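You operate a simulated robot arm through the tools that you are given. There is no shell and no other tool. Be economical: measure what you need, move in short steps, check, and stop when the job is done.

Carry out the task below with a simulated robot arm. There is one attempt and no reset: what you move stays moved.

TASK
Put things in order on the framing table top. At the end: the white blotting roll is on the red tin; the brown corner guard from the framing table top stands where the black tape (marked "Skrivnal Farms") stood; the black tape from the framing table top stands where the black weight stood; the green weight stands where the white blotting roll stood; the black weight stands on top of the sea pouch; whatever was shut is shut again. Leave all else as you found it, and nothing knocked over.
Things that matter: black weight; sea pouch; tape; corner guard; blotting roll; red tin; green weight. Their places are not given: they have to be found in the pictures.

It is judged by the outcome, as a careful person would: the job done as asked, and still so three seconds after it is handed in. It fails if anything else is knocked over, pushed out of place, dropped, spilled or broken.

THE ROBOT
A 6-joint arm with a two-finger parallel gripper, fixed in place. Base frame: the origin is at the foot of the arm, x ahead of it, y to its left, z up; the work surface is at about z = 850. Lengths are in mm, angles in degrees, forces in N, time in s.
With the tool pointing down near the work surface it reaches from about 240 to 640 mm from the base axis. Its first joint turns from -66.0 to 66.0 degrees. Payload 2.7 kg.
Tool frame: the origin (TCP) lies between the finger pads and is the grasp point; the fingertips stand 23 mm ahead of it; z points along the fingers, y is the line along which they close. The gripper opens to 94 mm. The fingers are 38 mm wide and 10 mm thick; the gripper's body (54 by 96 mm) begins 39 mm behind the TCP.
Orientation is told as [roll, pitch, yaw] about the base's x, y, z axes, in that order, counted from this pose: with the fingers straight down and closing along the base's y, the tool's x points along the base's -x, its y along +y and its z along -z.

THE INTERFACE
- The arm moves only by the tool step_arm. Its argument "moves" is a list of rows, each a list of 3 entries, a list of its own where there are three numbers: the shift along the base's x, y, z in units of 50 mm (1.0 is 50 mm), then the turn, a rotation vector about the base's x, y, z in units of 5 degrees (1.0 is 5 degrees), then the gripper command, from -1 (shut) to 1 (fully open), values between in proportion. In form: [[[x, y, z], [rx, ry, rz], fingers], ...]. A call has 1 to 10 rows; each row shifts and turns the commanded pose from where the row before left it. A call with a number of a shift or a turn outside -1 to 1 is refused whole. A row lasts 0.2 s, in which the tool goes at most 50 mm and 8.6 degrees; a call with a longer step from one row to the next is refused whole, and so is a gripper value outside its range. A pose out of reach is approached as far as the arm can. The call stops where the force on the tool passes 40 N (or 10 N more than at its start, if that is more) or the arm is blocked; 0.2 s more then pass. The fingers move at their own pace (about 45 mm/s each) and stop on an object; they squeeze with about 43 N. The grip force told is the motor's: it shows also when the fingers shut on nothing. Time passes only in rows, and 0.2 s behind the last, so rows that do not move let the fingers close. It gives the time, the measured TCP pose, the force on the tool (base axes), the opening and the grip force at its end, in the units of the frame above (readings bear some noise).
- Cameras (640 x 400 px; columns grow to the right, rows downward): "scene" is fixed at [92.1, -444.4, 1418.3]; the picture's right is [0.62, -0.79, 0.00], its down [-0.35, -0.28, -0.89] and it looks along [0.70, 0.55, -0.45] (base axes); focal length 335 px, centre (320, 200). "wrist" rides on the gripper at [-39, 0, -44] in the tool frame; the picture's right is [0.00, -1.00, 0.00], its down [0.97, 0.00, -0.24] and it looks along [0.24, 0.00, 0.97] (tool axes); focal length 218 px, centre (320, 200).
- get_image(camera): a new picture of that camera. No time passes.
- measure_at(camera, pixels): for up to 12 pixels [column, row] of the newest picture of that camera ("zoom" is the newest enlarged one), the place [x, y, z] in the base frame of the surface seen there, good to about 2 mm. No time passes.
- inspect(camera, box): a new picture of the part [left, top, right, bottom] of that camera's present view, enlarged. No time passes.
- close_job(): hands the job in; it is judged then, once.

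Work in short steps. Measure before you move; look again where a grasp or a placing could have gone wrong, and mend it. You have 80 turns and 54 pictures in all, those below and enlarged ones among them. Open the gripper and draw the arm clear of the work before you hand the job in, unless the task says otherwise; then end with one line.

The tools are called after "Emit:" as name(argument=value, ...) on one line, values as JSON. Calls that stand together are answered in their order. step_arm: Moves the arm, as the interface text tells. Its arguments: {"type":"object","properties":{"moves":{"type":"array","items":{"type":"array"}}},"required":["moves"]} The other tools are called the same way: get_image (camera) takes a picture; measure_at (camera, pixels) gives the place of the surface under pixels of a picture; inspect (camera, box) takes an enlarged picture of a part of a camera's view; close_job () hands the job in.

At the start:

```text
t: 0.0
ee_pos: [347.5, 182.0, 1192.4]
tcp_rot: [0.2, 0.0, 0.1]
wrist_force: [-0.9, 0.1, 0.2]
gripper_width: 94.2
finger_force: 0.0
```

scene: 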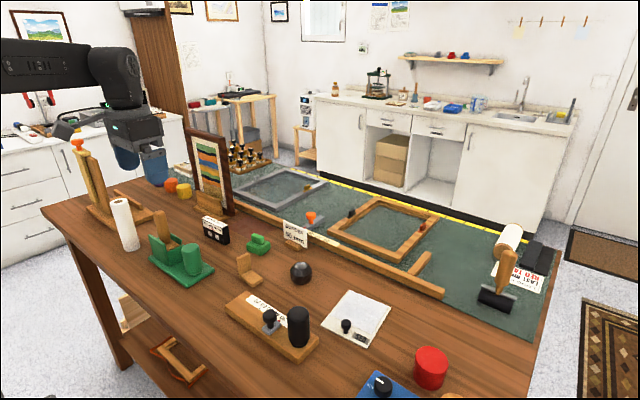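
wrist: 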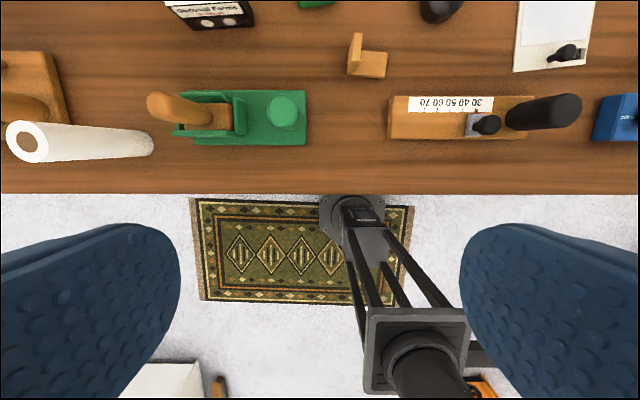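

The scene shows the roll at (124,222), tape (215,230), green weight possibly at (258,243), corner guard (248,270), black weight possibly at (301,272), and red tin (431,367). I zoom in to tell them apart.

Emit:
inspect(camera="scene", box=[80, 170, 330, 326])

Emit:
inspect(camera="scene", box=[220, 200, 550, 400])

```text
2.56 times, centred on (205, 248) of scene
```

zoom: 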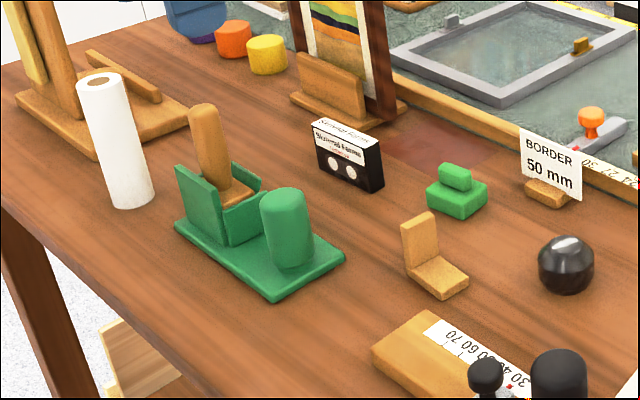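

```text
1.94 times, centred on (385, 300) of scene
```

zoom: 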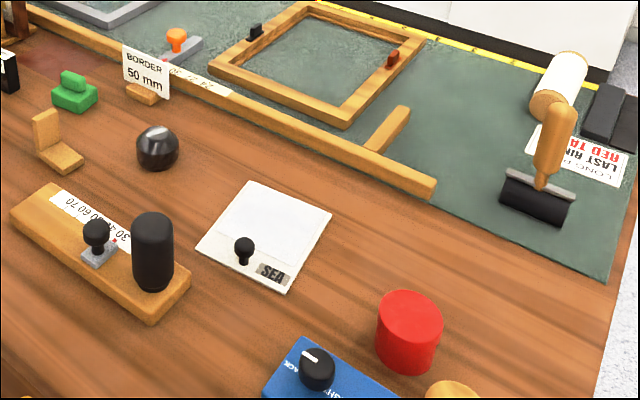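

I take positions of the candidates from this zoom, and inspect the far right region too.

Emit:
measure_at(camera="zoom", pixels=[[158, 135], [158, 168], [72, 78], [75, 100], [45, 125], [65, 158], [410, 312], [250, 190], [243, 246], [275, 272], [210, 245], [325, 215]])

Emit:
inspect(camera="scene", box=[440, 210, 600, 310])

```text
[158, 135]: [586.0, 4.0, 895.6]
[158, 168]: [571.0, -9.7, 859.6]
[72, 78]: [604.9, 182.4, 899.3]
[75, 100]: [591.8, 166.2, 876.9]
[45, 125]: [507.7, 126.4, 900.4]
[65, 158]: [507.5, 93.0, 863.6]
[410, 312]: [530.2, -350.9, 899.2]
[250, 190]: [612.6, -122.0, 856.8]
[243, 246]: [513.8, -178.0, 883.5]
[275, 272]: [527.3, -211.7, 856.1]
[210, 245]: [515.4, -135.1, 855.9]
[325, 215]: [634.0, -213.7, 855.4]
```

```text
4.00 times, centred on (520, 260) of scene
```

zoom: 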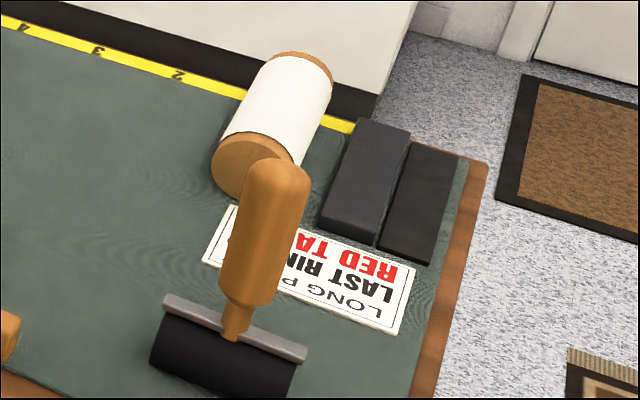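

The far black blocks are out of reach, so the ball at about (575,0) is the weight. I move the wrist camera above the left group for a better look.

Emit:
step_arm(moves=[[[0.7, -0.4, 0], [0, 0, 0], 1], [[0.7, -0.4, 0], [0, 0, 0], 1], [[0.7, -0.4, 0], [0, 0, 0], 1], [[0.7, -0.4, 0], [0, 0, 0], 1], [[0, 0, 0], [0, 0, 0], 1]])

Emit:
get_image(camera="wrist")

```text
t: 1.2
ee_pos: [488.1, 102.0, 1193.4]
tcp_rot: [0.2, 0.0, 0.2]
wrist_force: [0.2, 1.1, -0.3]
gripper_width: 94.1
finger_force: 0.0
```

```text
48 pictures are left
```

wrist: 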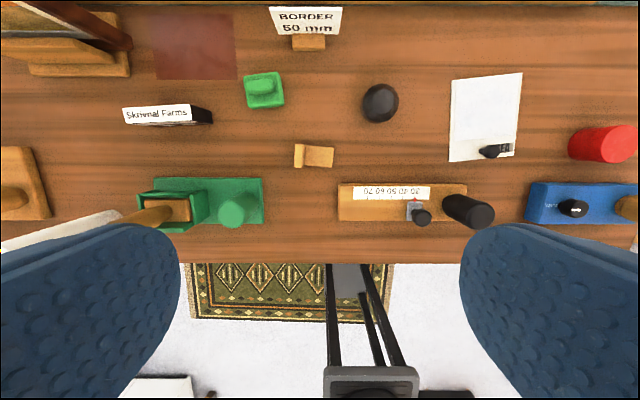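

Now all objects are visible from above; I enlarge the two halves to measure outlines.

Emit:
inspect(camera="wrist", box=[110, 60, 350, 210])

Emit:
measure_at(camera="wrist", pixels=[[124, 109], [193, 107], [195, 122], [245, 76], [281, 73], [284, 103], [250, 107], [295, 145], [333, 148], [331, 167], [294, 165], [263, 88]])

Emit:
inspect(camera="wrist", box=[350, 60, 640, 241])

Emit:
measure_at(camera="wrist", pixels=[[380, 84], [398, 103], [380, 122], [362, 103], [380, 100], [452, 80], [521, 73], [517, 155], [450, 161], [490, 152], [503, 149], [620, 140]])

```text
2.67 times, centred on (230, 135) of wrist
```

zoom: 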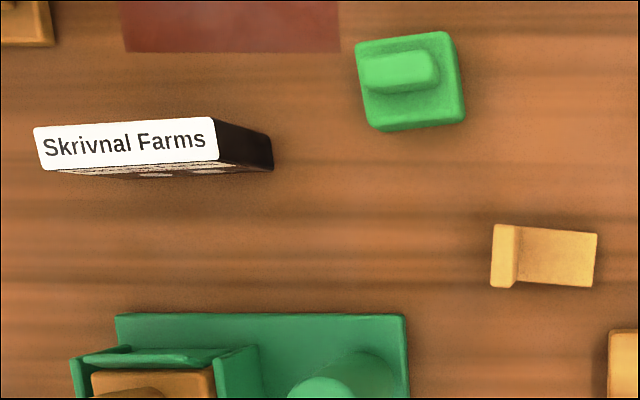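

```text
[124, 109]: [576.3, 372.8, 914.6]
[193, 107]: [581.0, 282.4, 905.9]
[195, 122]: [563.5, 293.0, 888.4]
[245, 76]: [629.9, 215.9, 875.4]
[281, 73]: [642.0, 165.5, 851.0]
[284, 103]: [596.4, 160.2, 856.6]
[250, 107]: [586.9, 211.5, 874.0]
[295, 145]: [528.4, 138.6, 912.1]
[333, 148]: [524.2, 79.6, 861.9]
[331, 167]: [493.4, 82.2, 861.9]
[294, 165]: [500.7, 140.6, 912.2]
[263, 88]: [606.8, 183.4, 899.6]
```

```text
2.21 times, centred on (495, 150) of wrist
```

zoom: 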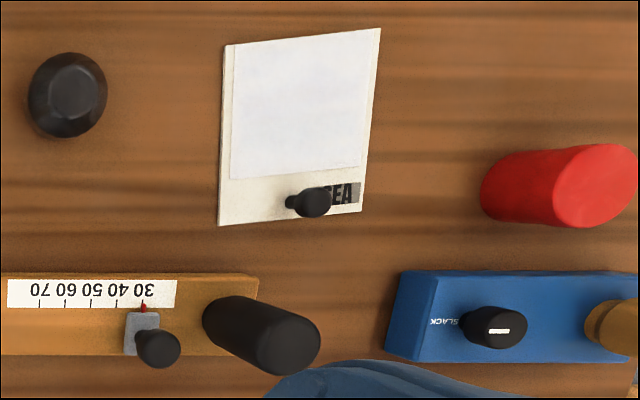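

```text
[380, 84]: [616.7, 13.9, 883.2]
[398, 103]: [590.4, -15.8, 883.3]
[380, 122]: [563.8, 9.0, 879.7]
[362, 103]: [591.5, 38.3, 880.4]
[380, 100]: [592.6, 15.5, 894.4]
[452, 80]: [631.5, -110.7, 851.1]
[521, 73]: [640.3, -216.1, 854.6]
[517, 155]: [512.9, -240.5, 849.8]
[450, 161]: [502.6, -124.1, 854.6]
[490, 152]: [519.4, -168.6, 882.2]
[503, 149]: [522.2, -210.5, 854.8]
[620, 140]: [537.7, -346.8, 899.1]
```

I move left and lower to see the tape, green weight and roll more closely.

Emit:
step_arm(moves=[[[-0.5, 0.8, -0.3], [0, 0, 0], 1], [[-0.5, 0.8, -0.3], [0, 0, 0], 1], [[-0.3, 0.8, -0.3], [0, 0, 0], 1], [[0, 0.8, -0.3], [0, 0, 0], 1], [[0, 0, 0], [0, 0, 0], 1]])

Emit:
get_image(camera="wrist")

```text
t: 2.4
ee_pos: [422.5, 264.1, 1133.2]
tcp_rot: [0.2, 0.0, 0.2]
wrist_force: [0.4, -0.5, -0.5]
gripper_width: 93.8
finger_force: 0.1
```

```text
45 pictures are left
```

wrist: 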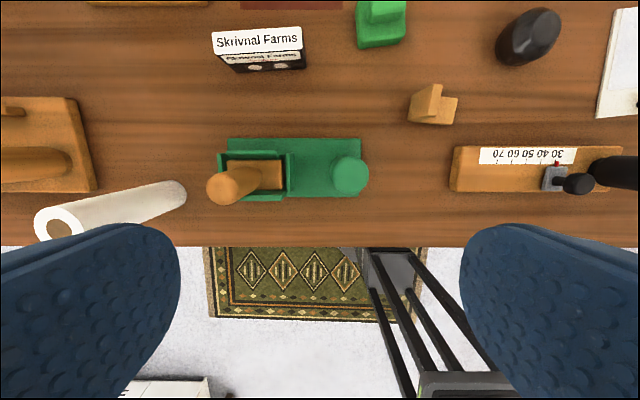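

Emit:
inspect(camera="wrist", box=[190, 0, 480, 181])

Emit:
measure_at(camera="wrist", pixels=[[214, 33], [300, 29], [303, 48], [218, 52], [233, 70], [304, 66], [62, 225], [48, 213], [80, 236], [184, 205], [160, 181], [176, 190]])

```text
2.21 times, centred on (335, 90) of wrist
```

zoom: 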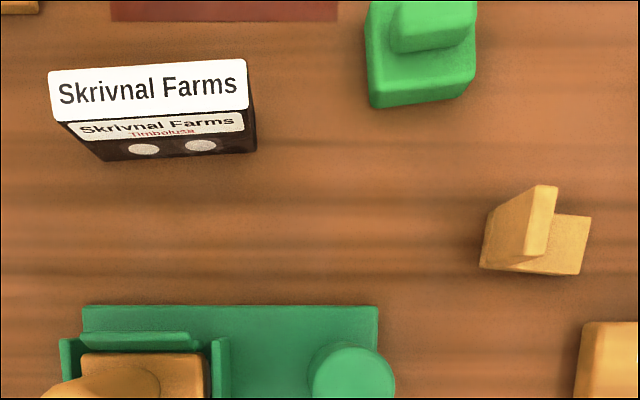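

```text
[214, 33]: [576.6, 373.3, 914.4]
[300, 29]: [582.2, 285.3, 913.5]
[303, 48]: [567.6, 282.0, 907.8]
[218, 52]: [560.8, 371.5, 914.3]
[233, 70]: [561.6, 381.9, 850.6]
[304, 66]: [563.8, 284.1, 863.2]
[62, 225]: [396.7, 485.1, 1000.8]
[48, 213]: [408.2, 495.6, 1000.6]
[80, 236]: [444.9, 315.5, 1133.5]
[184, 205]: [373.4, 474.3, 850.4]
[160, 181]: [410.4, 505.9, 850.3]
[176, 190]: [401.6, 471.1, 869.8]
```

Tape is a 16×89×64 box at about (572,328), yaw ≈ -4°. Roll is tall (top z≈1000). First job: black weight; go above it at (591,12,960).

Emit:
step_arm(moves=[[[0.42, -0.63, -0.3], [0, 0, 0], 1], [[0.42, -0.63, -0.3], [0, 0, 0], 1], [[0.42, -0.63, -0.3], [0, 0, 0], 1], [[0.42, -0.63, -0.3], [0, 0, 0], 1], [[0.42, -0.63, -0.3], [0, 0, 0], 1], [[0.42, -0.63, -0.5], [0, 0, 0], 1], [[0.42, -0.63, -0.5], [0, 0, 0], 1], [[0.42, -0.63, -0.5], [0, 0, 0], 1], [[0, 0, 0], [0, 0, 0], 1]])

Emit:
get_image(camera="wrist")

```text
t: 4.4
ee_pos: [591.0, 9.4, 982.9]
tcp_rot: [0.3, -0.1, 0.1]
wrist_force: [0.7, 0.4, -0.3]
gripper_width: 94.0
finger_force: 0.0
```

```text
43 pictures are left
```

wrist: 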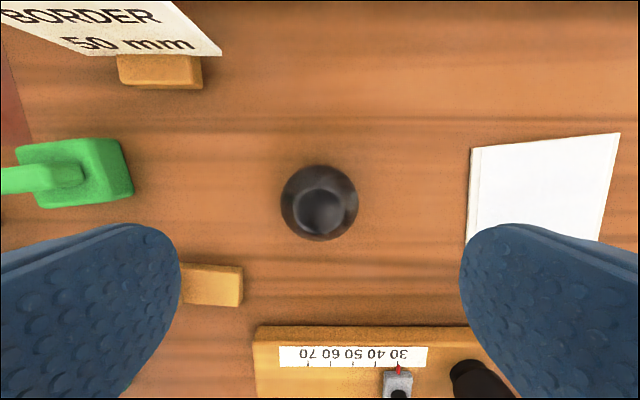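

Emit:
measure_at(camera="wrist", pixels=[[282, 205], [358, 205], [320, 166], [320, 241], [321, 212], [300, 212], [342, 212], [321, 194], [321, 232], [400, 240], [240, 212]])

```text
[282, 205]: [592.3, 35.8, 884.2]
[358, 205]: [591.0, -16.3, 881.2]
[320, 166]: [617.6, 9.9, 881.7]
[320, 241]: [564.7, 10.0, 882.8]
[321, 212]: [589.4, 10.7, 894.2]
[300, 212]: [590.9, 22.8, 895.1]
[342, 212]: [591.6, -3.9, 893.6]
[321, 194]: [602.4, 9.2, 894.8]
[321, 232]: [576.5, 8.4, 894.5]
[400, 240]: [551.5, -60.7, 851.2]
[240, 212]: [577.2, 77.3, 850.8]
```

Weight centre (590.5,10), top 894, table 851. Descend to z≈877 and close.

Emit:
step_arm(moves=[[[0, 0, -0.8], [0, 0, 0], 1], [[0, 0, -0.8], [0, 0, 0], 1], [[0, 0, -0.5], [0, 0, 0], 1], [[0, 0, 0], [0, 0, 0], 1], [[0, 0, 0], [0, 0, 0], -1], [[0, 0, 0], [0, 0, 0], -1], [[0, 0, 0], [0, 0, 0], -1], [[0, 0, 0], [0, 0, 0], -1]])

```text
t: 6.2
ee_pos: [590.1, 9.8, 876.9]
tcp_rot: [0.2, -0.1, 0.1]
wrist_force: [0.3, -0.1, 0.2]
gripper_width: 54.4
finger_force: 42.7
```

Gripped (54 mm). Lift and carry to above the pouch at (583,-170).

Emit:
step_arm(moves=[[[0, 0, 0.7], [0, 0, 0], -1], [[0, 0, 0.7], [0, 0, 0], -1], [[-0.03, -0.72, 0], [0, 0, 0], -1], [[-0.03, -0.72, 0], [0, 0, 0], -1], [[-0.03, -0.72, 0], [0, 0, 0], -1], [[-0.03, -0.72, 0], [0, 0, 0], -1], [[-0.03, -0.72, 0], [0, 0, 0], -1], [[0, 0, 0], [0, 0, 0], -1]])

Emit:
get_image(camera="wrist")

```text
t: 8.0
ee_pos: [584.0, -169.6, 947.5]
tcp_rot: [0.2, 0.0, 0.1]
wrist_force: [-0.8, 0.2, -2.8]
gripper_width: 54.5
finger_force: 43.1
```

```text
42 pictures are left
```

wrist: 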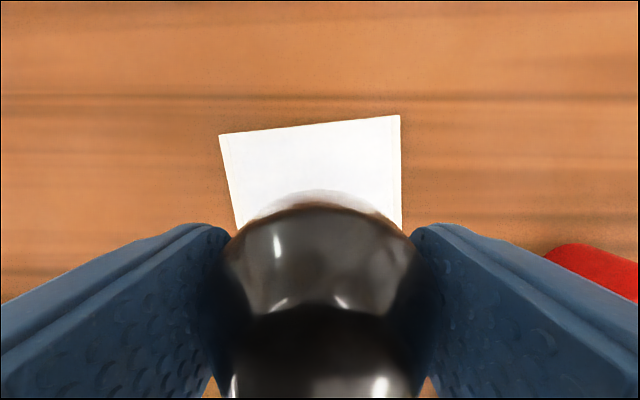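

The pouch lies under the weight. Lower slowly until contact or z≈881.

Emit:
step_arm(moves=[[[0, 0, -0.7], [0, 0, 0], -1], [[0, 0, -0.4], [0, 0, 0], -1], [[0, 0, -0.1], [0, 0, 0], -1], [[0, 0, -0.1], [0, 0, 0], -1], [[0, 0, 0], [0, 0, 0], -1]])

```text
t: 9.2
ee_pos: [584.7, -170.7, 882.8]
tcp_rot: [0.2, 0.0, 0.1]
wrist_force: [-0.1, -0.4, -2.3]
gripper_width: 54.7
finger_force: 42.9
```

Emit:
step_arm(moves=[[[0, 0, -0.04], [0, 0, 0], -1], [[0, 0, 0], [0, 0, 0], -1]])

```text
t: 9.8
ee_pos: [583.7, -169.8, 881.2]
tcp_rot: [0.0, 0.0, 0.1]
wrist_force: [-1.3, 0.5, 1.4]
gripper_width: 54.8
finger_force: 42.7
```

Contact made (vertical force changed sign). Open moderately, then rise.

Emit:
step_arm(moves=[[[0, 0, 0], [0, 0, 0], 0.6], [[0, 0, 0], [0, 0, 0], 0.6], [[0, 0, 0], [0, 0, 0], 0.6], [[0, 0, 0.6], [0, 0, 0], 0.6], [[0, 0, 0.8], [0, 0, 0], 0.6], [[0, 0, 0.8], [0, 0, 0], 1], [[0, 0, 0], [0, 0, 0], 1]])

Emit:
get_image(camera="wrist")

```text
t: 11.4
ee_pos: [583.4, -170.6, 990.4]
tcp_rot: [0.2, -0.1, 0.1]
wrist_force: [0.3, -0.1, -1.4]
gripper_width: 94.1
finger_force: 0.0
```

```text
41 pictures are left
```

wrist: 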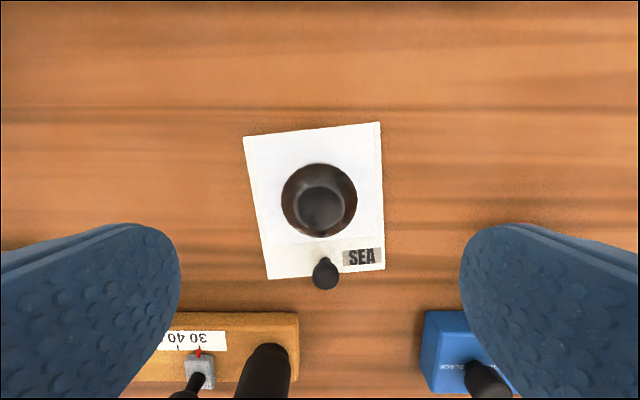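

Weight stands on the pouch with the knob clear. Before the tape, I measure the frame stand and other tall neighbours near it from the scene view.

Emit:
measure_at(camera="scene", pixels=[[228, 215], [235, 205], [200, 205], [222, 150], [190, 135], [195, 208], [165, 185], [185, 190], [210, 215], [165, 225], [188, 252], [120, 200]])

Emit:
get_image(camera="scene")

```text
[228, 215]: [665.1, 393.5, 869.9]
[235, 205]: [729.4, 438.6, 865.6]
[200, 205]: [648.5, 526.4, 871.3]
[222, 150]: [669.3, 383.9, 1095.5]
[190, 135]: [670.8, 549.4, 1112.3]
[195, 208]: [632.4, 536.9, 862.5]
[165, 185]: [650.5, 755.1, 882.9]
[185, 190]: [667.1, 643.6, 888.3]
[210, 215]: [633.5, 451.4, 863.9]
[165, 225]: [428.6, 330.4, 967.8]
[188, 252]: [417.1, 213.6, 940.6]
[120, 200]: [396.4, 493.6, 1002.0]
```

```text
40 pictures are left
```

scene: 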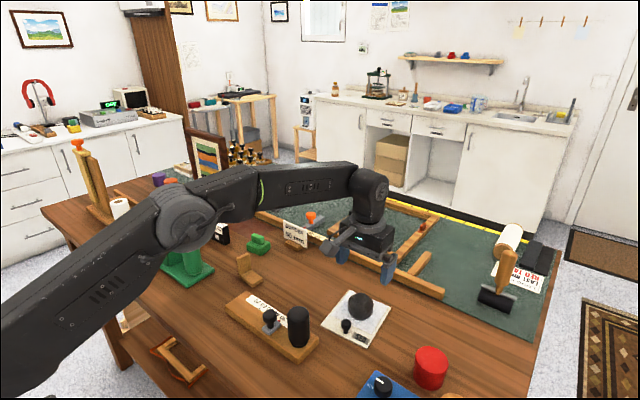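

I travel left at z≈1000 while turning +94° about z, in two calls.

Emit:
step_arm(moves=[[[0, 0.52, 0.04], [0, 0, 1], 1], [[0, 0.52, 0.04], [0, 0, 1], 1], [[0, 0.52, 0.04], [0, 0, 1], 1], [[0, 0.52, 0.04], [0, 0, 1], 1], [[0, 0.52, 0.04], [0, 0, 1], 1], [[0, 0.52, 0], [0, 0, 1], 1], [[0, 0.52, 0], [0, 0, 1], 1], [[0, 0.52, 0], [0, 0, 1], 1], [[0, 0.52, 0], [0, 0, 1], 1], [[0, 0.52, 0], [0, 0, 1], 1]])

Emit:
step_arm(moves=[[[-0.2, 0.52, 0.04], [0, 0, 1], 1], [[-0.2, 0.52, 0.04], [0, 0, 1], 1], [[-0.2, 0.52, 0.04], [0, 0, 1], 1], [[-0.2, 0.52, 0.04], [0, 0, 1], 1], [[0, 0.52, 0], [0, 0, 1], 1], [[0, 0.52, 0], [0, 0, 1], 1], [[0, 0.52, 0], [0, 0, 1], 1], [[0, 0.52, 0], [0, 0, 1], 1], [[0, 0, 0], [0, 0, 0.75], 1], [[0, 0, 0], [0, 0, 0], 1]])

Emit:
get_image(camera="wrist")

```text
t: 13.6
ee_pos: [583.0, 90.3, 1000.1]
tcp_rot: [0.2, 0.1, 50.3]
wrist_force: [0.6, -0.3, 0.2]
gripper_width: 94.1
finger_force: 0.1
```

```text
t: 15.8
ee_pos: [542.9, 298.0, 1009.4]
tcp_rot: [0.2, -0.1, 93.9]
wrist_force: [0.0, 1.4, 0.1]
gripper_width: 93.9
finger_force: 0.1
```

```text
39 pictures are left
```

wrist: 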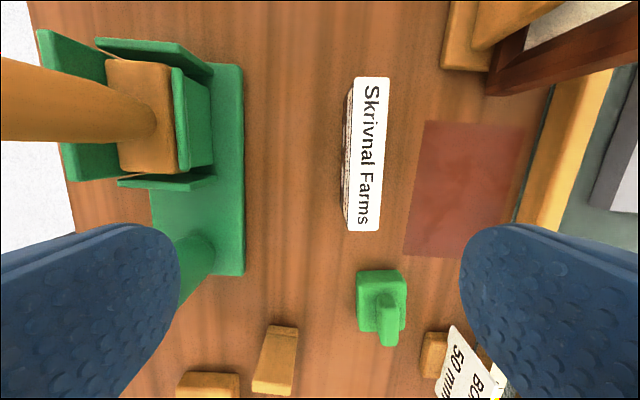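

Emit:
measure_at(camera="wrist", pixels=[[356, 79], [388, 80], [380, 229], [349, 227], [370, 150], [347, 150], [362, 290], [403, 290], [402, 271], [359, 275], [387, 315], [390, 340]])

```text
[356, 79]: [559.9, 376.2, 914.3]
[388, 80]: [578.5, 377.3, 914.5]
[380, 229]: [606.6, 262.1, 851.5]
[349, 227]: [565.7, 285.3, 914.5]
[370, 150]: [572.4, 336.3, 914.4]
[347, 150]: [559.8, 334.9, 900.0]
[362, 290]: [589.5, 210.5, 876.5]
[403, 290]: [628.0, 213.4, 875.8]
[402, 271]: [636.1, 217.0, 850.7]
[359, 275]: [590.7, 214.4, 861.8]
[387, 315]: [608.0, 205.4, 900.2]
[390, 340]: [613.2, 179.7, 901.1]
```

Tape centre ≈(571.5,330.5), 18 wide, yaw 3.6°. Go above it at z≈960 and check reach.

Emit:
step_arm(moves=[[[0.28, 0.31, -0.3], [0, 0, 0], 1], [[0.28, 0.31, -0.3], [0, 0, 0], 1], [[0, 0, -0.4], [0, 0, 0], 1], [[0, 0, 0], [0, 0, 0], 1]])

Emit:
get_image(camera="wrist")

```text
t: 16.8
ee_pos: [551.2, 317.4, 954.8]
tcp_rot: [0.1, 0.0, 93.8]
wrist_force: [-0.5, 0.1, -1.1]
gripper_width: 94.1
finger_force: 0.0
out of reach, approached as far as the arm can: row 1, 2
```

```text
38 pictures are left
```

wrist: 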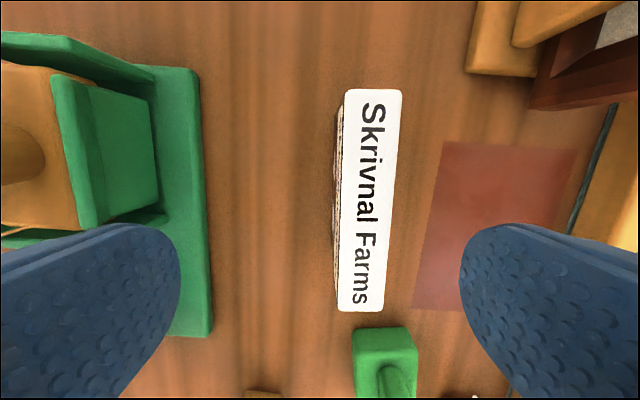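

Reach stops at r≈636 when vertical. I tilt the tool 15° about x (fingers pointing towards +y, along the tape's length, so the pads stay parallel to its faces), then retry.

Emit:
step_arm(moves=[[[0, -0.2, 0.2], [1, 0, 0], 1], [[0, 0, 0], [1, 0, 0], 1], [[0, 0, 0], [1, 0, 0], 1], [[0, 0, 0], [0, 0, 0], 1]])

```text
t: 17.8
ee_pos: [552.5, 307.2, 964.5]
tcp_rot: [-0.8, -14.9, 94.0]
wrist_force: [0.3, 0.4, -0.3]
gripper_width: 94.2
finger_force: 0.0
```

Emit:
step_arm(moves=[[[0.2, 0.13, -0.15], [0, 0, 0], 1], [[0.19, 0.13, -0.15], [0, 0, 0], 1], [[0, 0, 0], [0, 0, 0], 1]])

Emit:
get_image(camera="wrist")

```text
t: 18.6
ee_pos: [572.7, 319.3, 949.9]
tcp_rot: [-0.9, -14.9, 93.9]
wrist_force: [0.1, 0.0, 0.0]
gripper_width: 94.0
finger_force: 0.1
```

```text
37 pictures are left
```

wrist: 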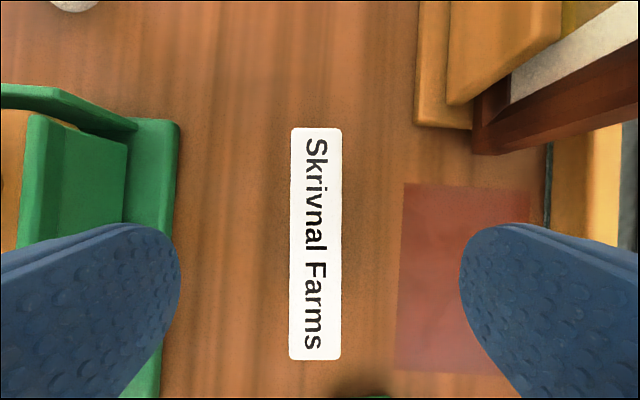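

Reached, aligned with the tape. Narrow the opening and descend to z≈893.

Emit:
step_arm(moves=[[[0, 0.1, -0.4], [0, 0, 0], 0.3], [[0, 0.06, -0.4], [0, 0, 0], 0.3], [[0, 0, -0.34], [0, 0, 0], 0.3], [[0, 0, 0], [0, 0, 0], 0.3]])

Emit:
get_image(camera="wrist")

```text
t: 19.6
ee_pos: [572.6, 328.3, 892.7]
tcp_rot: [-0.9, -15.0, 94.0]
wrist_force: [-0.1, 0.1, 0.1]
gripper_width: 61.2
finger_force: 0.2
```

```text
36 pictures are left
```

wrist: 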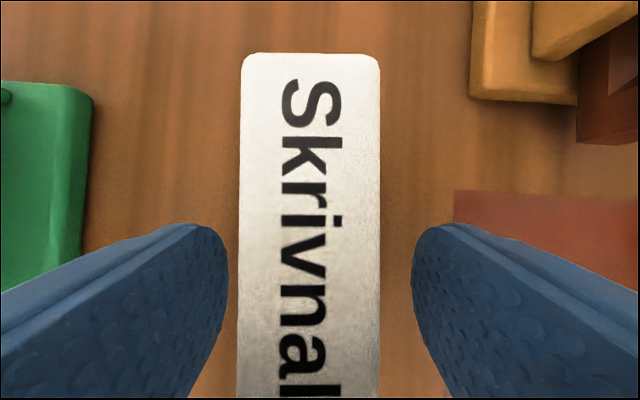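

Well straddled. Close and lift.

Emit:
step_arm(moves=[[[0, 0, 0], [0, 0, 0], -1], [[0, 0, 0], [0, 0, 0], -1], [[0, 0, 0], [0, 0, 0], -1], [[0, 0, 0], [0, 0, 0], -1], [[0, 0, 0], [0, 0, 0], -1], [[0, 0, 0.2], [0, 0, 0], -1], [[0, 0, 0.8], [0, 0, 0], -1], [[0, 0, 0], [0, 0, 0], -1]])

Emit:
get_image(camera="wrist")

```text
t: 21.4
ee_pos: [571.6, 328.4, 944.4]
tcp_rot: [-1.0, -15.0, 94.0]
wrist_force: [0.1, 0.9, -0.9]
gripper_width: 21.5
finger_force: 44.1
```

```text
35 pictures are left
```

wrist: 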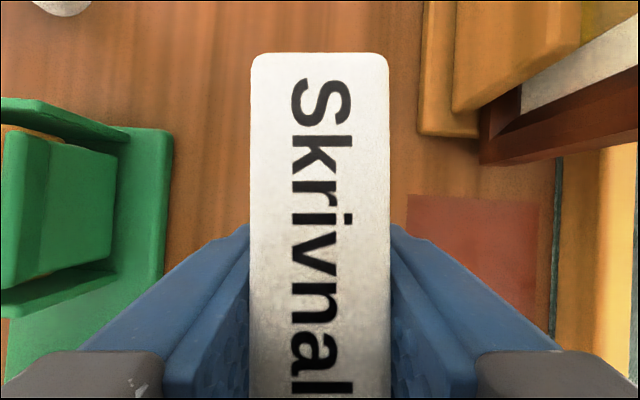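

Held squarely. Raise and carry to the weight's old place (TCP 590.5, 8).

Emit:
step_arm(moves=[[[0, -0.2, 0.8], [0, 0, 0], -1], [[0.04, -0.77, 0], [0, 0, 0], -1], [[0.04, -0.77, 0], [0, 0, 0], -1], [[0.05, -0.77, 0], [0, 0, 0], -1], [[0.05, -0.77, 0], [0, 0, 0], -1], [[0.05, -0.77, 0], [0, 0, 0], -1], [[0.05, -0.77, 0], [0, 0, 0], -1], [[0.05, -0.77, 0], [0, 0, 0], -1], [[0.05, -0.81, -0.2], [0, 0, 0], -1], [[0, 0, 0], [0, 0, 0], -1]])

```text
t: 23.6
ee_pos: [592.7, 8.8, 972.4]
tcp_rot: [-0.9, -15.0, 94.0]
wrist_force: [-0.6, 1.0, -0.1]
gripper_width: 21.6
finger_force: 43.2
```

Emit:
step_arm(moves=[[[-0.03, 0, -0.7], [0, 0, 0], -1], [[0, 0, -0.6], [0, 0, 0], -1], [[0, 0, -0.16], [0, 0, 0], -1], [[0, 0, -0.06], [0, 0, 0], -1], [[0, 0, 0], [0, 0, 0], -1]])

```text
t: 24.8
ee_pos: [589.4, 8.0, 897.1]
tcp_rot: [-1.0, -15.0, 94.0]
wrist_force: [0.2, -0.7, -0.5]
gripper_width: 21.4
finger_force: 42.3
```

Emit:
step_arm(moves=[[[0, 0, -0.05], [0, 0, 0], -1], [[0, 0, -0.03], [0, 0, 0], -1], [[0, 0, 0], [0, 0, 0], -1]])

Emit:
inspect(camera="scene", box=[230, 220, 390, 320])

```text
t: 25.6
ee_pos: [589.7, 8.7, 893.5]
tcp_rot: [-0.9, -15.0, 93.9]
wrist_force: [-0.5, 0.2, 2.9]
gripper_width: 21.4
finger_force: 43.0
```

```text
4.00 times, centred on (310, 270) of scene
```

zoom: 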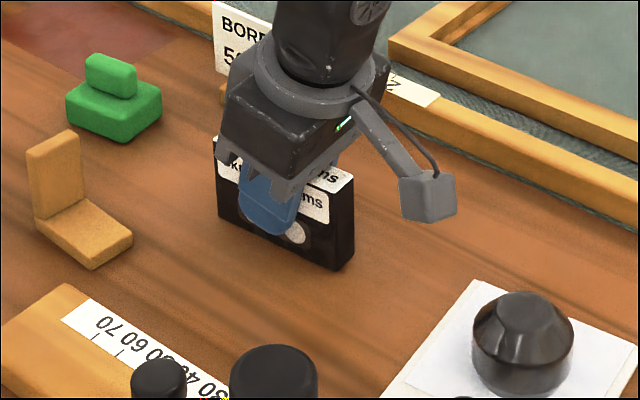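

Contact felt, tape upright. Release and retreat upward along the tool.

Emit:
step_arm(moves=[[[0, 0, 0], [0, 0, 0], 0.3], [[0, 0, 0], [0, 0, 0], 0.3], [[0, 0, 0], [0, 0, 0], 0.3], [[0, -0.1, 0.5], [0, 0, 0], 0.3], [[0, -0.1, 0.8], [0, 0, 0], 0.3], [[0, 0, 0.6], [0, 0, 0], 1], [[0, 0, 0.2], [-1, 0, 0], 1], [[0, 0, 0], [-1, 0, 0], 1], [[0, 0, 0], [-1, 0, 0], 1], [[0, 0, 0], [0, 0, 0], 1]])

Emit:
get_image(camera="wrist")

```text
t: 27.8
ee_pos: [589.5, -2.9, 997.1]
tcp_rot: [0.1, 0.1, 93.7]
wrist_force: [0.0, 0.1, -0.7]
gripper_width: 94.0
finger_force: 0.1
```

```text
33 pictures are left
```

wrist: 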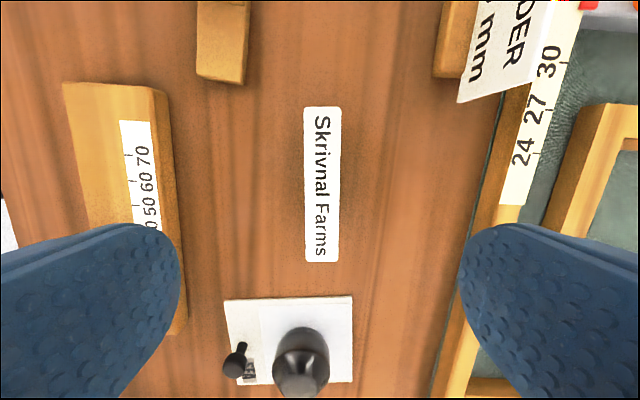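

Tape stands well. Now move over the corner guard at about (512,80) to measure it.

Emit:
step_arm(moves=[[[-0.5, 0.5, 0], [0, 0, -0.85], 1], [[-0.5, 0.5, 0], [0, 0, -0.85], 1], [[-0.5, 0.4, 0], [0, 0, 0], 1], [[0, 0, 0], [0, 0, 0], 1]])

Emit:
get_image(camera="wrist")

```text
t: 28.8
ee_pos: [515.2, 66.8, 998.6]
tcp_rot: [0.2, -0.1, 85.3]
wrist_force: [0.3, -0.2, 0.1]
gripper_width: 94.3
finger_force: 0.1
```

```text
32 pictures are left
```

wrist: 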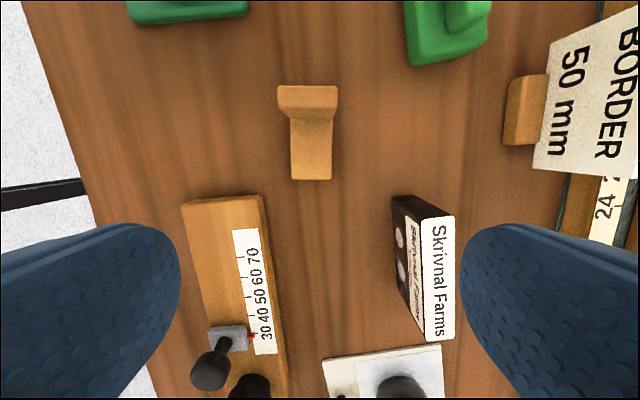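

Emit:
measure_at(camera="wrist", pixels=[[293, 178], [330, 177], [281, 101], [334, 103], [281, 89], [335, 89], [310, 150], [310, 112], [280, 110], [292, 124], [330, 124]])

```text
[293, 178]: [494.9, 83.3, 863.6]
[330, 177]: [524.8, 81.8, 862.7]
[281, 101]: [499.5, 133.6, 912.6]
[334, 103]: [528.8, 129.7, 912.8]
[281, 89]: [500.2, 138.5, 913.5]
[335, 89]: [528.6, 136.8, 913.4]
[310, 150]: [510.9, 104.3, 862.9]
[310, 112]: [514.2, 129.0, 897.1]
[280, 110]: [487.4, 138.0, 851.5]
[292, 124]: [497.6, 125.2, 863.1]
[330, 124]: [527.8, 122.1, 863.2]
```

Guard centre ≈(512,110), 31 wide, back plate y 128–141 up to z 913. I'll grip its sides at y≈119 with a 20° tilt (for the far placing).

Emit:
step_arm(moves=[[[-0.02, 0.26, -0.2], [1, -0.082, 0], 0.4], [[-0.02, 0.26, -0.2], [1, -0.082, 0], 0.4], [[0, 0.26, -0.2], [1, -0.082, 0], 0.4], [[0, 0.26, -0.2], [1, -0.082, 0], 0.4], [[0, 0, 0], [0, 0, 0], 0.4]])

Emit:
get_image(camera="wrist")

```text
t: 30.0
ee_pos: [513.5, 120.0, 958.2]
tcp_rot: [0.1, -20.1, 85.4]
wrist_force: [0.5, -0.7, -0.1]
gripper_width: 65.9
finger_force: 0.0
```

```text
31 pictures are left
```

wrist: 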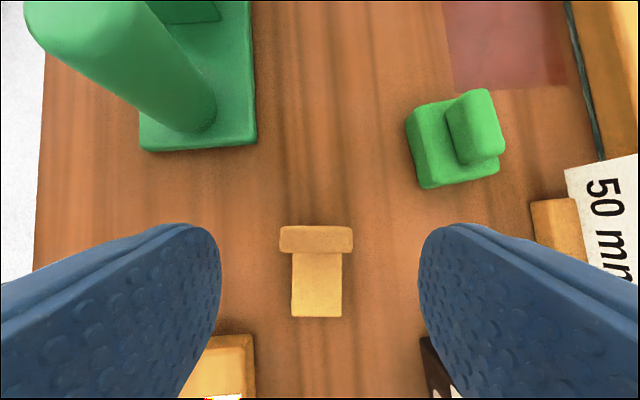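

Emit:
step_arm(moves=[[[0, 0, -0.8], [0, 0, 0], 0.4], [[0, 0, -0.5], [0, 0, 0], 0.4], [[0, 0, -0.2], [0, 0, 0], 0.4], [[0, 0, 0], [0, 0, 0], 0.4]])

Emit:
inspect(camera="scene", box=[190, 200, 350, 300])

```text
t: 31.0
ee_pos: [513.8, 119.6, 882.6]
tcp_rot: [0.1, -20.1, 85.3]
wrist_force: [-0.3, -0.6, 0.8]
gripper_width: 65.9
finger_force: 0.1
```

```text
4.00 times, centred on (270, 250) of scene
```

zoom: 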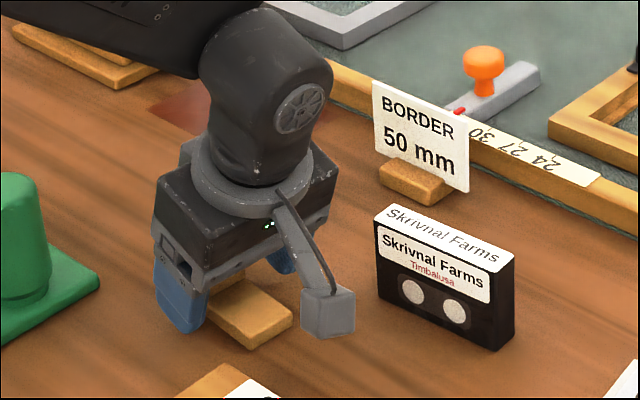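

A bracket box sits on the −y side of the gripper; I measure how low it hangs to keep it clear.

Emit:
measure_at(camera="zoom", pixels=[[325, 305], [310, 325], [350, 325], [328, 336], [305, 290], [350, 290]])

Emit:
step_arm(moves=[[[0, 0, 0], [0, 0, 0], -1], [[0, 0, 0], [0, 0, 0], -1], [[0, 0, 0], [0, 0, 0], -1], [[0, 0, 0], [0, 0, 0], -1], [[0, 0, 0.2], [0, 0, 0], -1], [[0, 0, 0], [0, 0, 0], -1]])

```text
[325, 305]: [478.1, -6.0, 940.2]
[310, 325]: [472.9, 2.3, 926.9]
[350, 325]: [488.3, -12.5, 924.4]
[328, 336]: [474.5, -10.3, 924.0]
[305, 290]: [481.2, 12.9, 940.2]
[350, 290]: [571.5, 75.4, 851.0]
```

```text
t: 32.4
ee_pos: [513.0, 118.5, 892.1]
tcp_rot: [0.1, -19.9, 85.3]
wrist_force: [0.0, 0.0, -0.8]
gripper_width: 32.9
finger_force: 43.2
```

Guard gripped (32.9 mm). Lift to z≈965 and carry towards TCP (572.5,339).

Emit:
step_arm(moves=[[[0, 0, 0.75], [0, 0, 0], -1], [[0, 0, 0.7], [0, 0, 0], -1], [[0.17, 0.63, 0], [0, 0, 0], -1], [[0.17, 0.63, 0], [0, 0, 0], -1], [[0.17, 0.63, 0], [0, 0, 0], -1], [[0.17, 0.63, 0], [0, 0, 0], -1], [[0.17, 0.63, 0], [0, 0, 0], -1], [[0.17, 0.63, 0], [0, 0, 0], -1], [[0.17, 0.62, -0.2], [0, 0, 0], -1], [[0, 0, 0], [0, 0, 0], -1]])

Emit:
get_image(camera="wrist")

```text
t: 34.6
ee_pos: [571.9, 340.9, 955.1]
tcp_rot: [0.2, -20.0, 85.3]
wrist_force: [0.4, 0.1, -1.0]
gripper_width: 33.2
finger_force: 42.8
```

```text
29 pictures are left
```

wrist: 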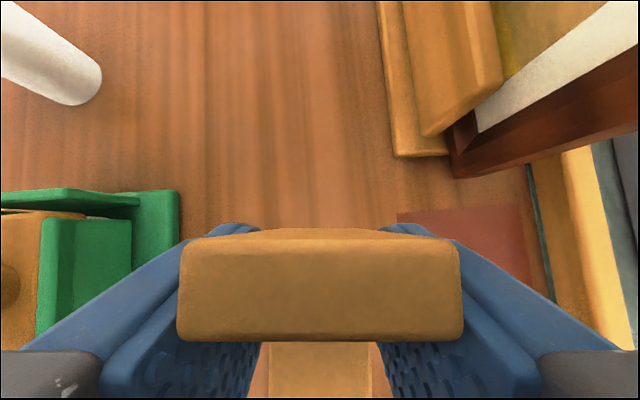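

Reached with clearance. Lower to z≈884.

Emit:
step_arm(moves=[[[0, 0, -0.7], [0, 0, 0], -1], [[0, 0, -0.5], [0, 0, 0], -1], [[0, 0, -0.15], [0, 0, 0], -1], [[0, 0, -0.05], [0, 0, 0], -1], [[0, 0, 0], [0, 0, 0], -1]])

```text
t: 35.8
ee_pos: [570.0, 342.1, 885.9]
tcp_rot: [0.2, -20.0, 85.3]
wrist_force: [-0.3, -0.4, 0.2]
gripper_width: 33.1
finger_force: 42.9
```

Emit:
step_arm(moves=[[[0.03, -0.03, -0.05], [0, 0, 0], -1], [[0, 0, -0.02], [0, 0, 0], -1], [[0, 0, 0], [0, 0, 0], -1]])

```text
t: 36.6
ee_pos: [573.4, 339.7, 882.9]
tcp_rot: [0.0, -20.0, 85.4]
wrist_force: [-2.6, -2.0, 5.1]
gripper_width: 33.3
finger_force: 43.2
```

On the table. Release and retreat.

Emit:
step_arm(moves=[[[0, 0, 0], [0, 0, 0], 0.3], [[0, 0, 0], [0, 0, 0], 0.3], [[0, 0, 0], [0, 0, 0], 0.3], [[0, -0.1, 0.5], [0, 0, 0], 0.3], [[0, -0.2, 0.8], [0, 0, 0], 0.3], [[-0.3, -0.5, 0.6], [0, 0, 0], 1], [[-0.4, -0.5, 0.5], [-1, 0.082, 0], 1], [[-0.4, -0.3, 0.3], [-1, 0.082, 0], 1], [[-0.4, 0, 0], [-1, 0.082, 0], 1], [[0, 0, 0], [-1, 0.082, 0], 1]])

Emit:
get_image(camera="wrist")

```text
t: 38.8
ee_pos: [498.6, 257.5, 1017.4]
tcp_rot: [0.1, 0.1, 85.3]
wrist_force: [0.1, -0.1, 0.5]
gripper_width: 94.0
finger_force: 0.1
```

```text
28 pictures are left
```

wrist: 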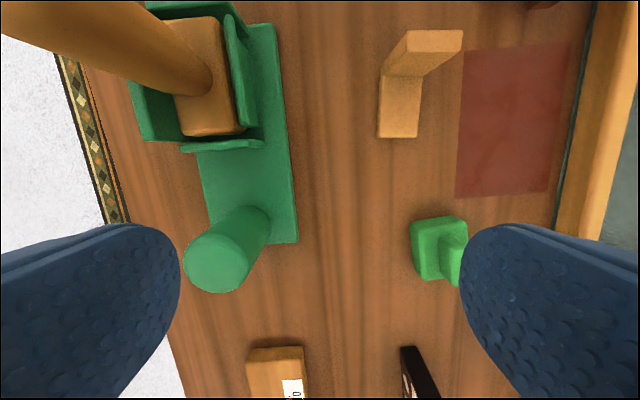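

Guard stands. Next the roll: move to (350,420,1120) with yaw 51° (fingers closing tangentially) for a good look.

Emit:
step_arm(moves=[[[-0.1, 0, 0.8], [0, 0, -1], 1], [[-0.45, 0.5, 0.7], [0, 0, -1], 1], [[-0.45, 0.5, 0.55], [0, 0, -1], 1], [[-0.45, 0.5, 0], [0, 0, -1], 1], [[-0.5, 0.5, 0], [0, 0, -1], 1], [[-0.5, 0.6, 0], [0, 0, -1], 1], [[-0.5, 0.6, 0], [0, 0, -0.86], 1], [[0, 0, 0], [0, 0, 0], 1]])

Emit:
get_image(camera="wrist")

Emit:
get_image(camera="scene")

```text
t: 40.6
ee_pos: [350.3, 417.3, 1119.6]
tcp_rot: [0.2, 0.0, 51.0]
wrist_force: [0.8, -0.6, 0.0]
gripper_width: 94.0
finger_force: 0.0
```

```text
27 pictures are left
```

wrist: 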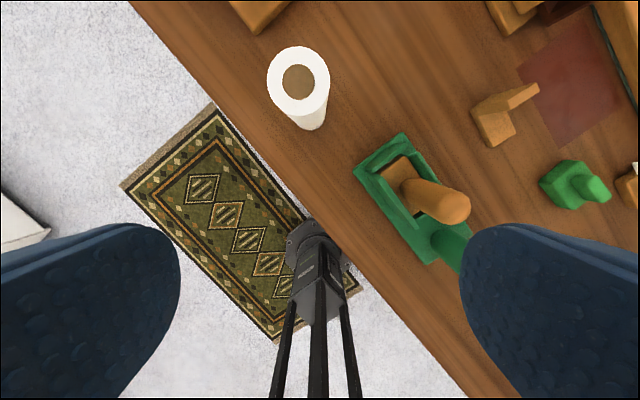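

```text
26 pictures are left
```

scene: 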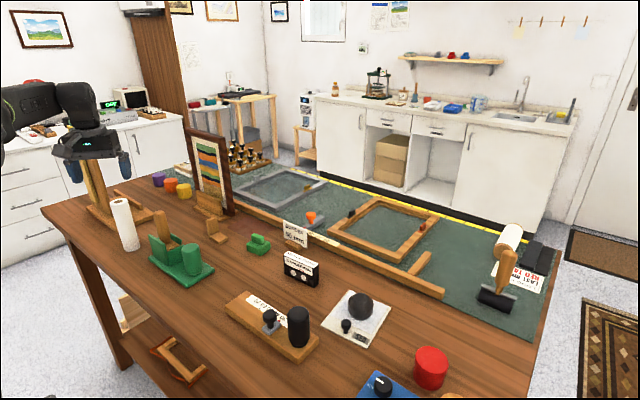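

Emit:
measure_at(camera="wrist", pixels=[[270, 75], [327, 75], [297, 49], [297, 113], [284, 68], [312, 118], [313, 131], [250, 10], [262, 30], [270, 97], [326, 60]])

Emit:
measure_at(camera="scene", pixels=[[216, 242], [212, 219], [225, 222], [88, 195], [100, 225], [110, 205], [98, 180], [431, 355], [418, 352], [445, 352], [431, 348], [431, 362]])

```text
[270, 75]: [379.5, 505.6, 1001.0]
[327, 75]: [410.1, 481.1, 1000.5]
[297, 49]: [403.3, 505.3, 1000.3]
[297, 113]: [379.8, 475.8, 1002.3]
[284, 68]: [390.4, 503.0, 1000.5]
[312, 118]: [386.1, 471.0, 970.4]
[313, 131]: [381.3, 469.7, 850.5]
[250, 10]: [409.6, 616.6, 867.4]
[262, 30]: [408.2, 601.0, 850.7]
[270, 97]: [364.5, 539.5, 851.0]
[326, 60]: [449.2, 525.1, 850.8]
```

```text
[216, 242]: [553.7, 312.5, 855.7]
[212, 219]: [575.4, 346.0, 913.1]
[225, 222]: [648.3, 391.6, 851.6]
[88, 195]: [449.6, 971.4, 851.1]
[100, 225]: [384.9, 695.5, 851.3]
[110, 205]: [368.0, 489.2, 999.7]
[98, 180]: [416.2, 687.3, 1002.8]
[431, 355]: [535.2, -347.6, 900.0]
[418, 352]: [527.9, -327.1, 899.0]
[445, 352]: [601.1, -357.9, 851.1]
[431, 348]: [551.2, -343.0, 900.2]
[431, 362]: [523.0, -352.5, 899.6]
```

Roll centre ≈(393,492), Ø≈39, top 1001. Tilt 20° outward radially and move above it at z≈1060.

Emit:
step_arm(moves=[[[0, 0, 0], [0.777, -0.629, 0], 1], [[0, 0, 0], [0.777, -0.629, 0], 1], [[0.2, 0.35, -0.3], [0.777, -0.629, 0], 1], [[0.2, 0.35, -0.3], [0.777, -0.629, 0], 1], [[0.22, 0.4, -0.3], [0, 0, 0], 1], [[0.23, 0.4, -0.3], [0, 0, 0], 1], [[0, 0, 0], [0, 0, 0], 1]])

Emit:
get_image(camera="wrist")

```text
t: 42.2
ee_pos: [393.3, 494.4, 1059.2]
tcp_rot: [0.0, -20.0, 51.0]
wrist_force: [-0.1, 0.5, -0.1]
gripper_width: 94.0
finger_force: 0.1
```

```text
25 pictures are left
```

wrist: 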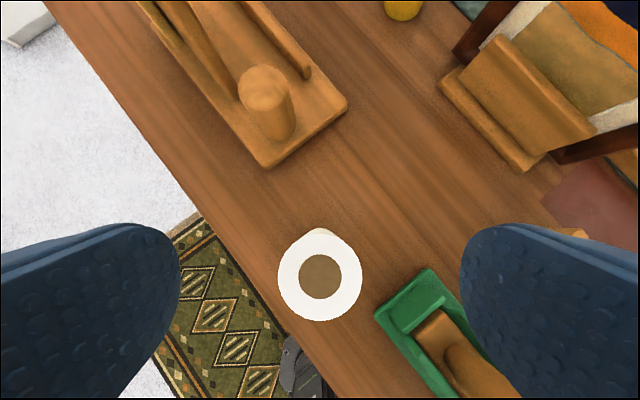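

Emit:
measure_at(camera="wrist", pixels=[[281, 278], [359, 278], [320, 318], [320, 240], [285, 300], [355, 300]])

```text
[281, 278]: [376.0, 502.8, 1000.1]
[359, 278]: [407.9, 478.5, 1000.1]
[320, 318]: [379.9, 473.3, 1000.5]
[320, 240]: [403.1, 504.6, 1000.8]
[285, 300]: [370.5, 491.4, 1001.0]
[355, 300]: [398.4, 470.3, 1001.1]
```

Centre (392,490). Descend to z≈970 and close.

Emit:
step_arm(moves=[[[-0.03, -0.09, -0.8], [0, 0, 0], 1], [[0, 0, -0.7], [0, 0, 0], 1], [[0, 0, -0.27], [0, 0, 0], 1], [[0, 0, 0], [0, 0, 0], 1], [[0, 0, 0], [0, 0, 0], -1], [[0, 0, 0], [0, 0, 0], -1], [[0, 0, 0], [0, 0, 0], -1], [[0, 0, 0], [0, 0, 0], -1], [[0, 0, 0], [0, 0, 0], -1]])

```text
t: 44.2
ee_pos: [392.0, 489.3, 971.1]
tcp_rot: [0.0, -20.0, 51.0]
wrist_force: [-0.6, -0.4, 1.6]
gripper_width: 42.1
finger_force: 43.1
```

Gripped (42 mm). Lift high and draw inward to r≈500 before swinging right.

Emit:
step_arm(moves=[[[0, 0, 0.5], [0, 0, 0], -1], [[0, 0, 0.8], [0, 0, 0], -1], [[0, 0, 0.6], [0, 0, 0], -1], [[-0.3, -0.37, 0.7], [0, 0, 0], -1], [[-0.3, -0.37, 0.7], [0, 0, 0], -1], [[-0.5, -0.62, 0], [0, 0, 0], -1], [[-0.5, -0.62, 0], [0, 0, 0], -1], [[0, 0, 0], [0, 0, 0], -1]])

Emit:
get_image(camera="wrist")

```text
t: 46.0
ee_pos: [312.5, 390.0, 1136.2]
tcp_rot: [0.2, -20.0, 51.0]
wrist_force: [0.6, -0.3, -1.7]
gripper_width: 42.4
finger_force: 43.0
```

```text
24 pictures are left
```

wrist: 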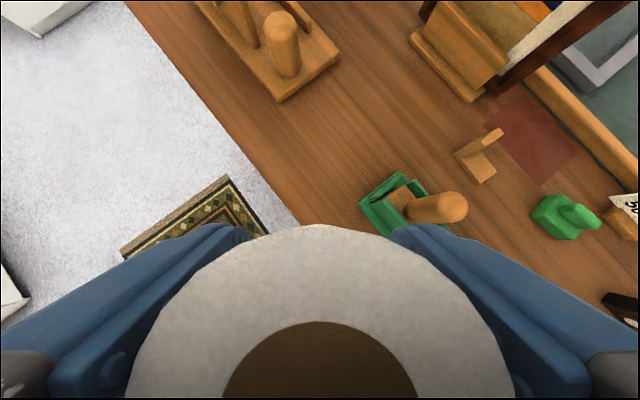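

Roll held well. Swing along the r=500 arc to azimuth −33°, yaw turning along.

Emit:
step_arm(moves=[[[0.656, -0.574, 0], [0, 0, -1], -1], [[0.604, -0.63, 0], [0, 0, -1], -1], [[0.548, -0.68, 0], [0, 0, -1], -1], [[0.484, -0.724, 0], [0, 0, -1], -1], [[0.42, -0.766, 0], [0, 0, -1], -1], [[0.352, -0.798, 0], [0, 0, -1], -1], [[0.282, -0.826, 0], [0, 0, -1], -1], [[0.208, -0.846, 0], [0, 0, -1], -1], [[0.134, -0.862, 0], [0, 0, -1], -1]])

Emit:
step_arm(moves=[[[0.058, -0.872, 0], [0, 0, -1], -1], [[-0.018, -0.872, 0], [0, 0, -1], -1], [[-0.096, -0.866, 0], [0, 0, -1], -1], [[-0.168, -0.856, 0], [0, 0, -1], -1], [[-0.244, -0.838, 0], [0, 0, -1], -1], [[-0.316, -0.814, 0], [0, 0, -1], -1], [[-0.384, -0.782, 0], [0, 0, -1], -1], [[-0.386, -0.644, 0], [0, 0, -0.86], -1], [[0, 0, 0], [0, 0, 0], -1]])

Emit:
get_image(camera="wrist")

Emit:
get_image(camera="scene")

```text
t: 48.0
ee_pos: [497.4, 54.2, 1137.0]
tcp_rot: [0.1, -20.0, 6.0]
wrist_force: [0.3, -0.9, -1.1]
gripper_width: 42.4
finger_force: 43.0
```

```text
t: 50.0
ee_pos: [419.8, -274.3, 1136.7]
tcp_rot: [0.2, -20.0, -33.3]
wrist_force: [0.7, -0.1, -0.3]
gripper_width: 42.2
finger_force: 43.0
```

```text
23 pictures are left
```

wrist: 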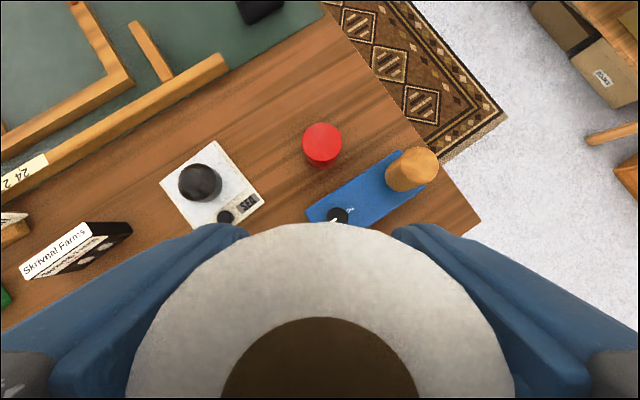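

```text
22 pictures are left
```

scene: 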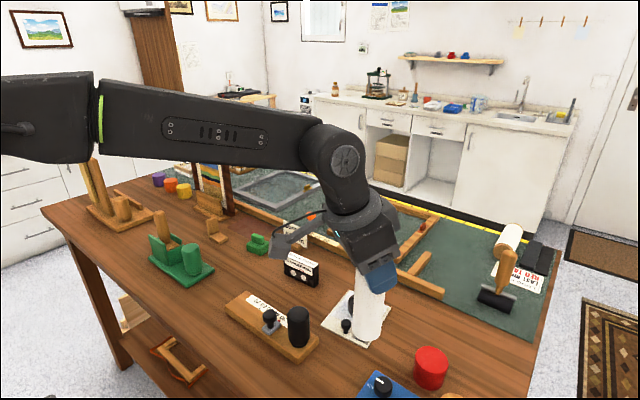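

I enlarge the tin to measure its top face, and the blue device beside it.

Emit:
inspect(camera="wrist", box=[270, 100, 446, 210])

Emit:
measure_at(camera="zoom", pixels=[[125, 150], [250, 148], [188, 90], [188, 200], [188, 145], [140, 195], [240, 110], [520, 195], [560, 290], [250, 420]])

```text
3.64 times, centred on (358, 155) of wrist
```

zoom: 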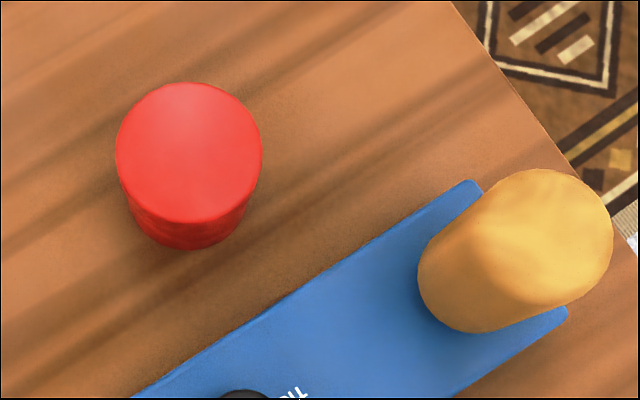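

```text
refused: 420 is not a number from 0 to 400
```

Emit:
measure_at(camera="zoom", pixels=[[120, 152], [258, 150], [190, 86], [190, 219], [190, 152], [140, 105], [238, 200], [240, 105], [140, 200], [520, 195], [560, 290], [440, 300]])

```text
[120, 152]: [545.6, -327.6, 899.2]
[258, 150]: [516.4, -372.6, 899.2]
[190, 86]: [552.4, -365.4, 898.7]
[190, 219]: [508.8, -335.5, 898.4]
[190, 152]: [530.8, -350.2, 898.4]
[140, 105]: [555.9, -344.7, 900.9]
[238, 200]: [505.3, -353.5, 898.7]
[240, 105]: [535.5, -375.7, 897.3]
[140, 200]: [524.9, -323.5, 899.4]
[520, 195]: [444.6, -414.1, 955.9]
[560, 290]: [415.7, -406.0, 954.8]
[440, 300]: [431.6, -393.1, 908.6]
```

Tin centre (531,−350), top 899. Extend to above it at z≈1045.

Emit:
step_arm(moves=[[[0.55, -0.38, 0], [0, 0, 0], -1], [[0.55, -0.38, -0.3], [0, 0, 0], -1], [[0.55, -0.38, -0.6], [0, 0, 0], -1], [[0.57, -0.38, -0.6], [0, 0, 0], -1], [[0, 0, -0.3], [0, 0, 0], -1], [[0, 0, 0], [0, 0, 0], -1]])

Emit:
get_image(camera="scene")

```text
t: 51.4
ee_pos: [530.2, -348.5, 1046.4]
tcp_rot: [0.1, -20.0, -33.3]
wrist_force: [0.5, 0.4, -1.0]
gripper_width: 42.0
finger_force: 42.9
```

```text
20 pictures are left
```

scene: 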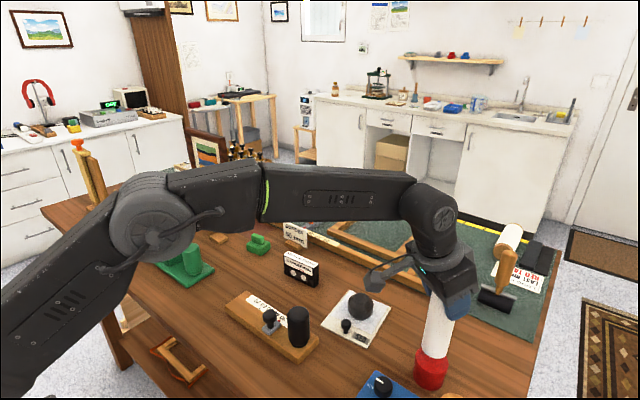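

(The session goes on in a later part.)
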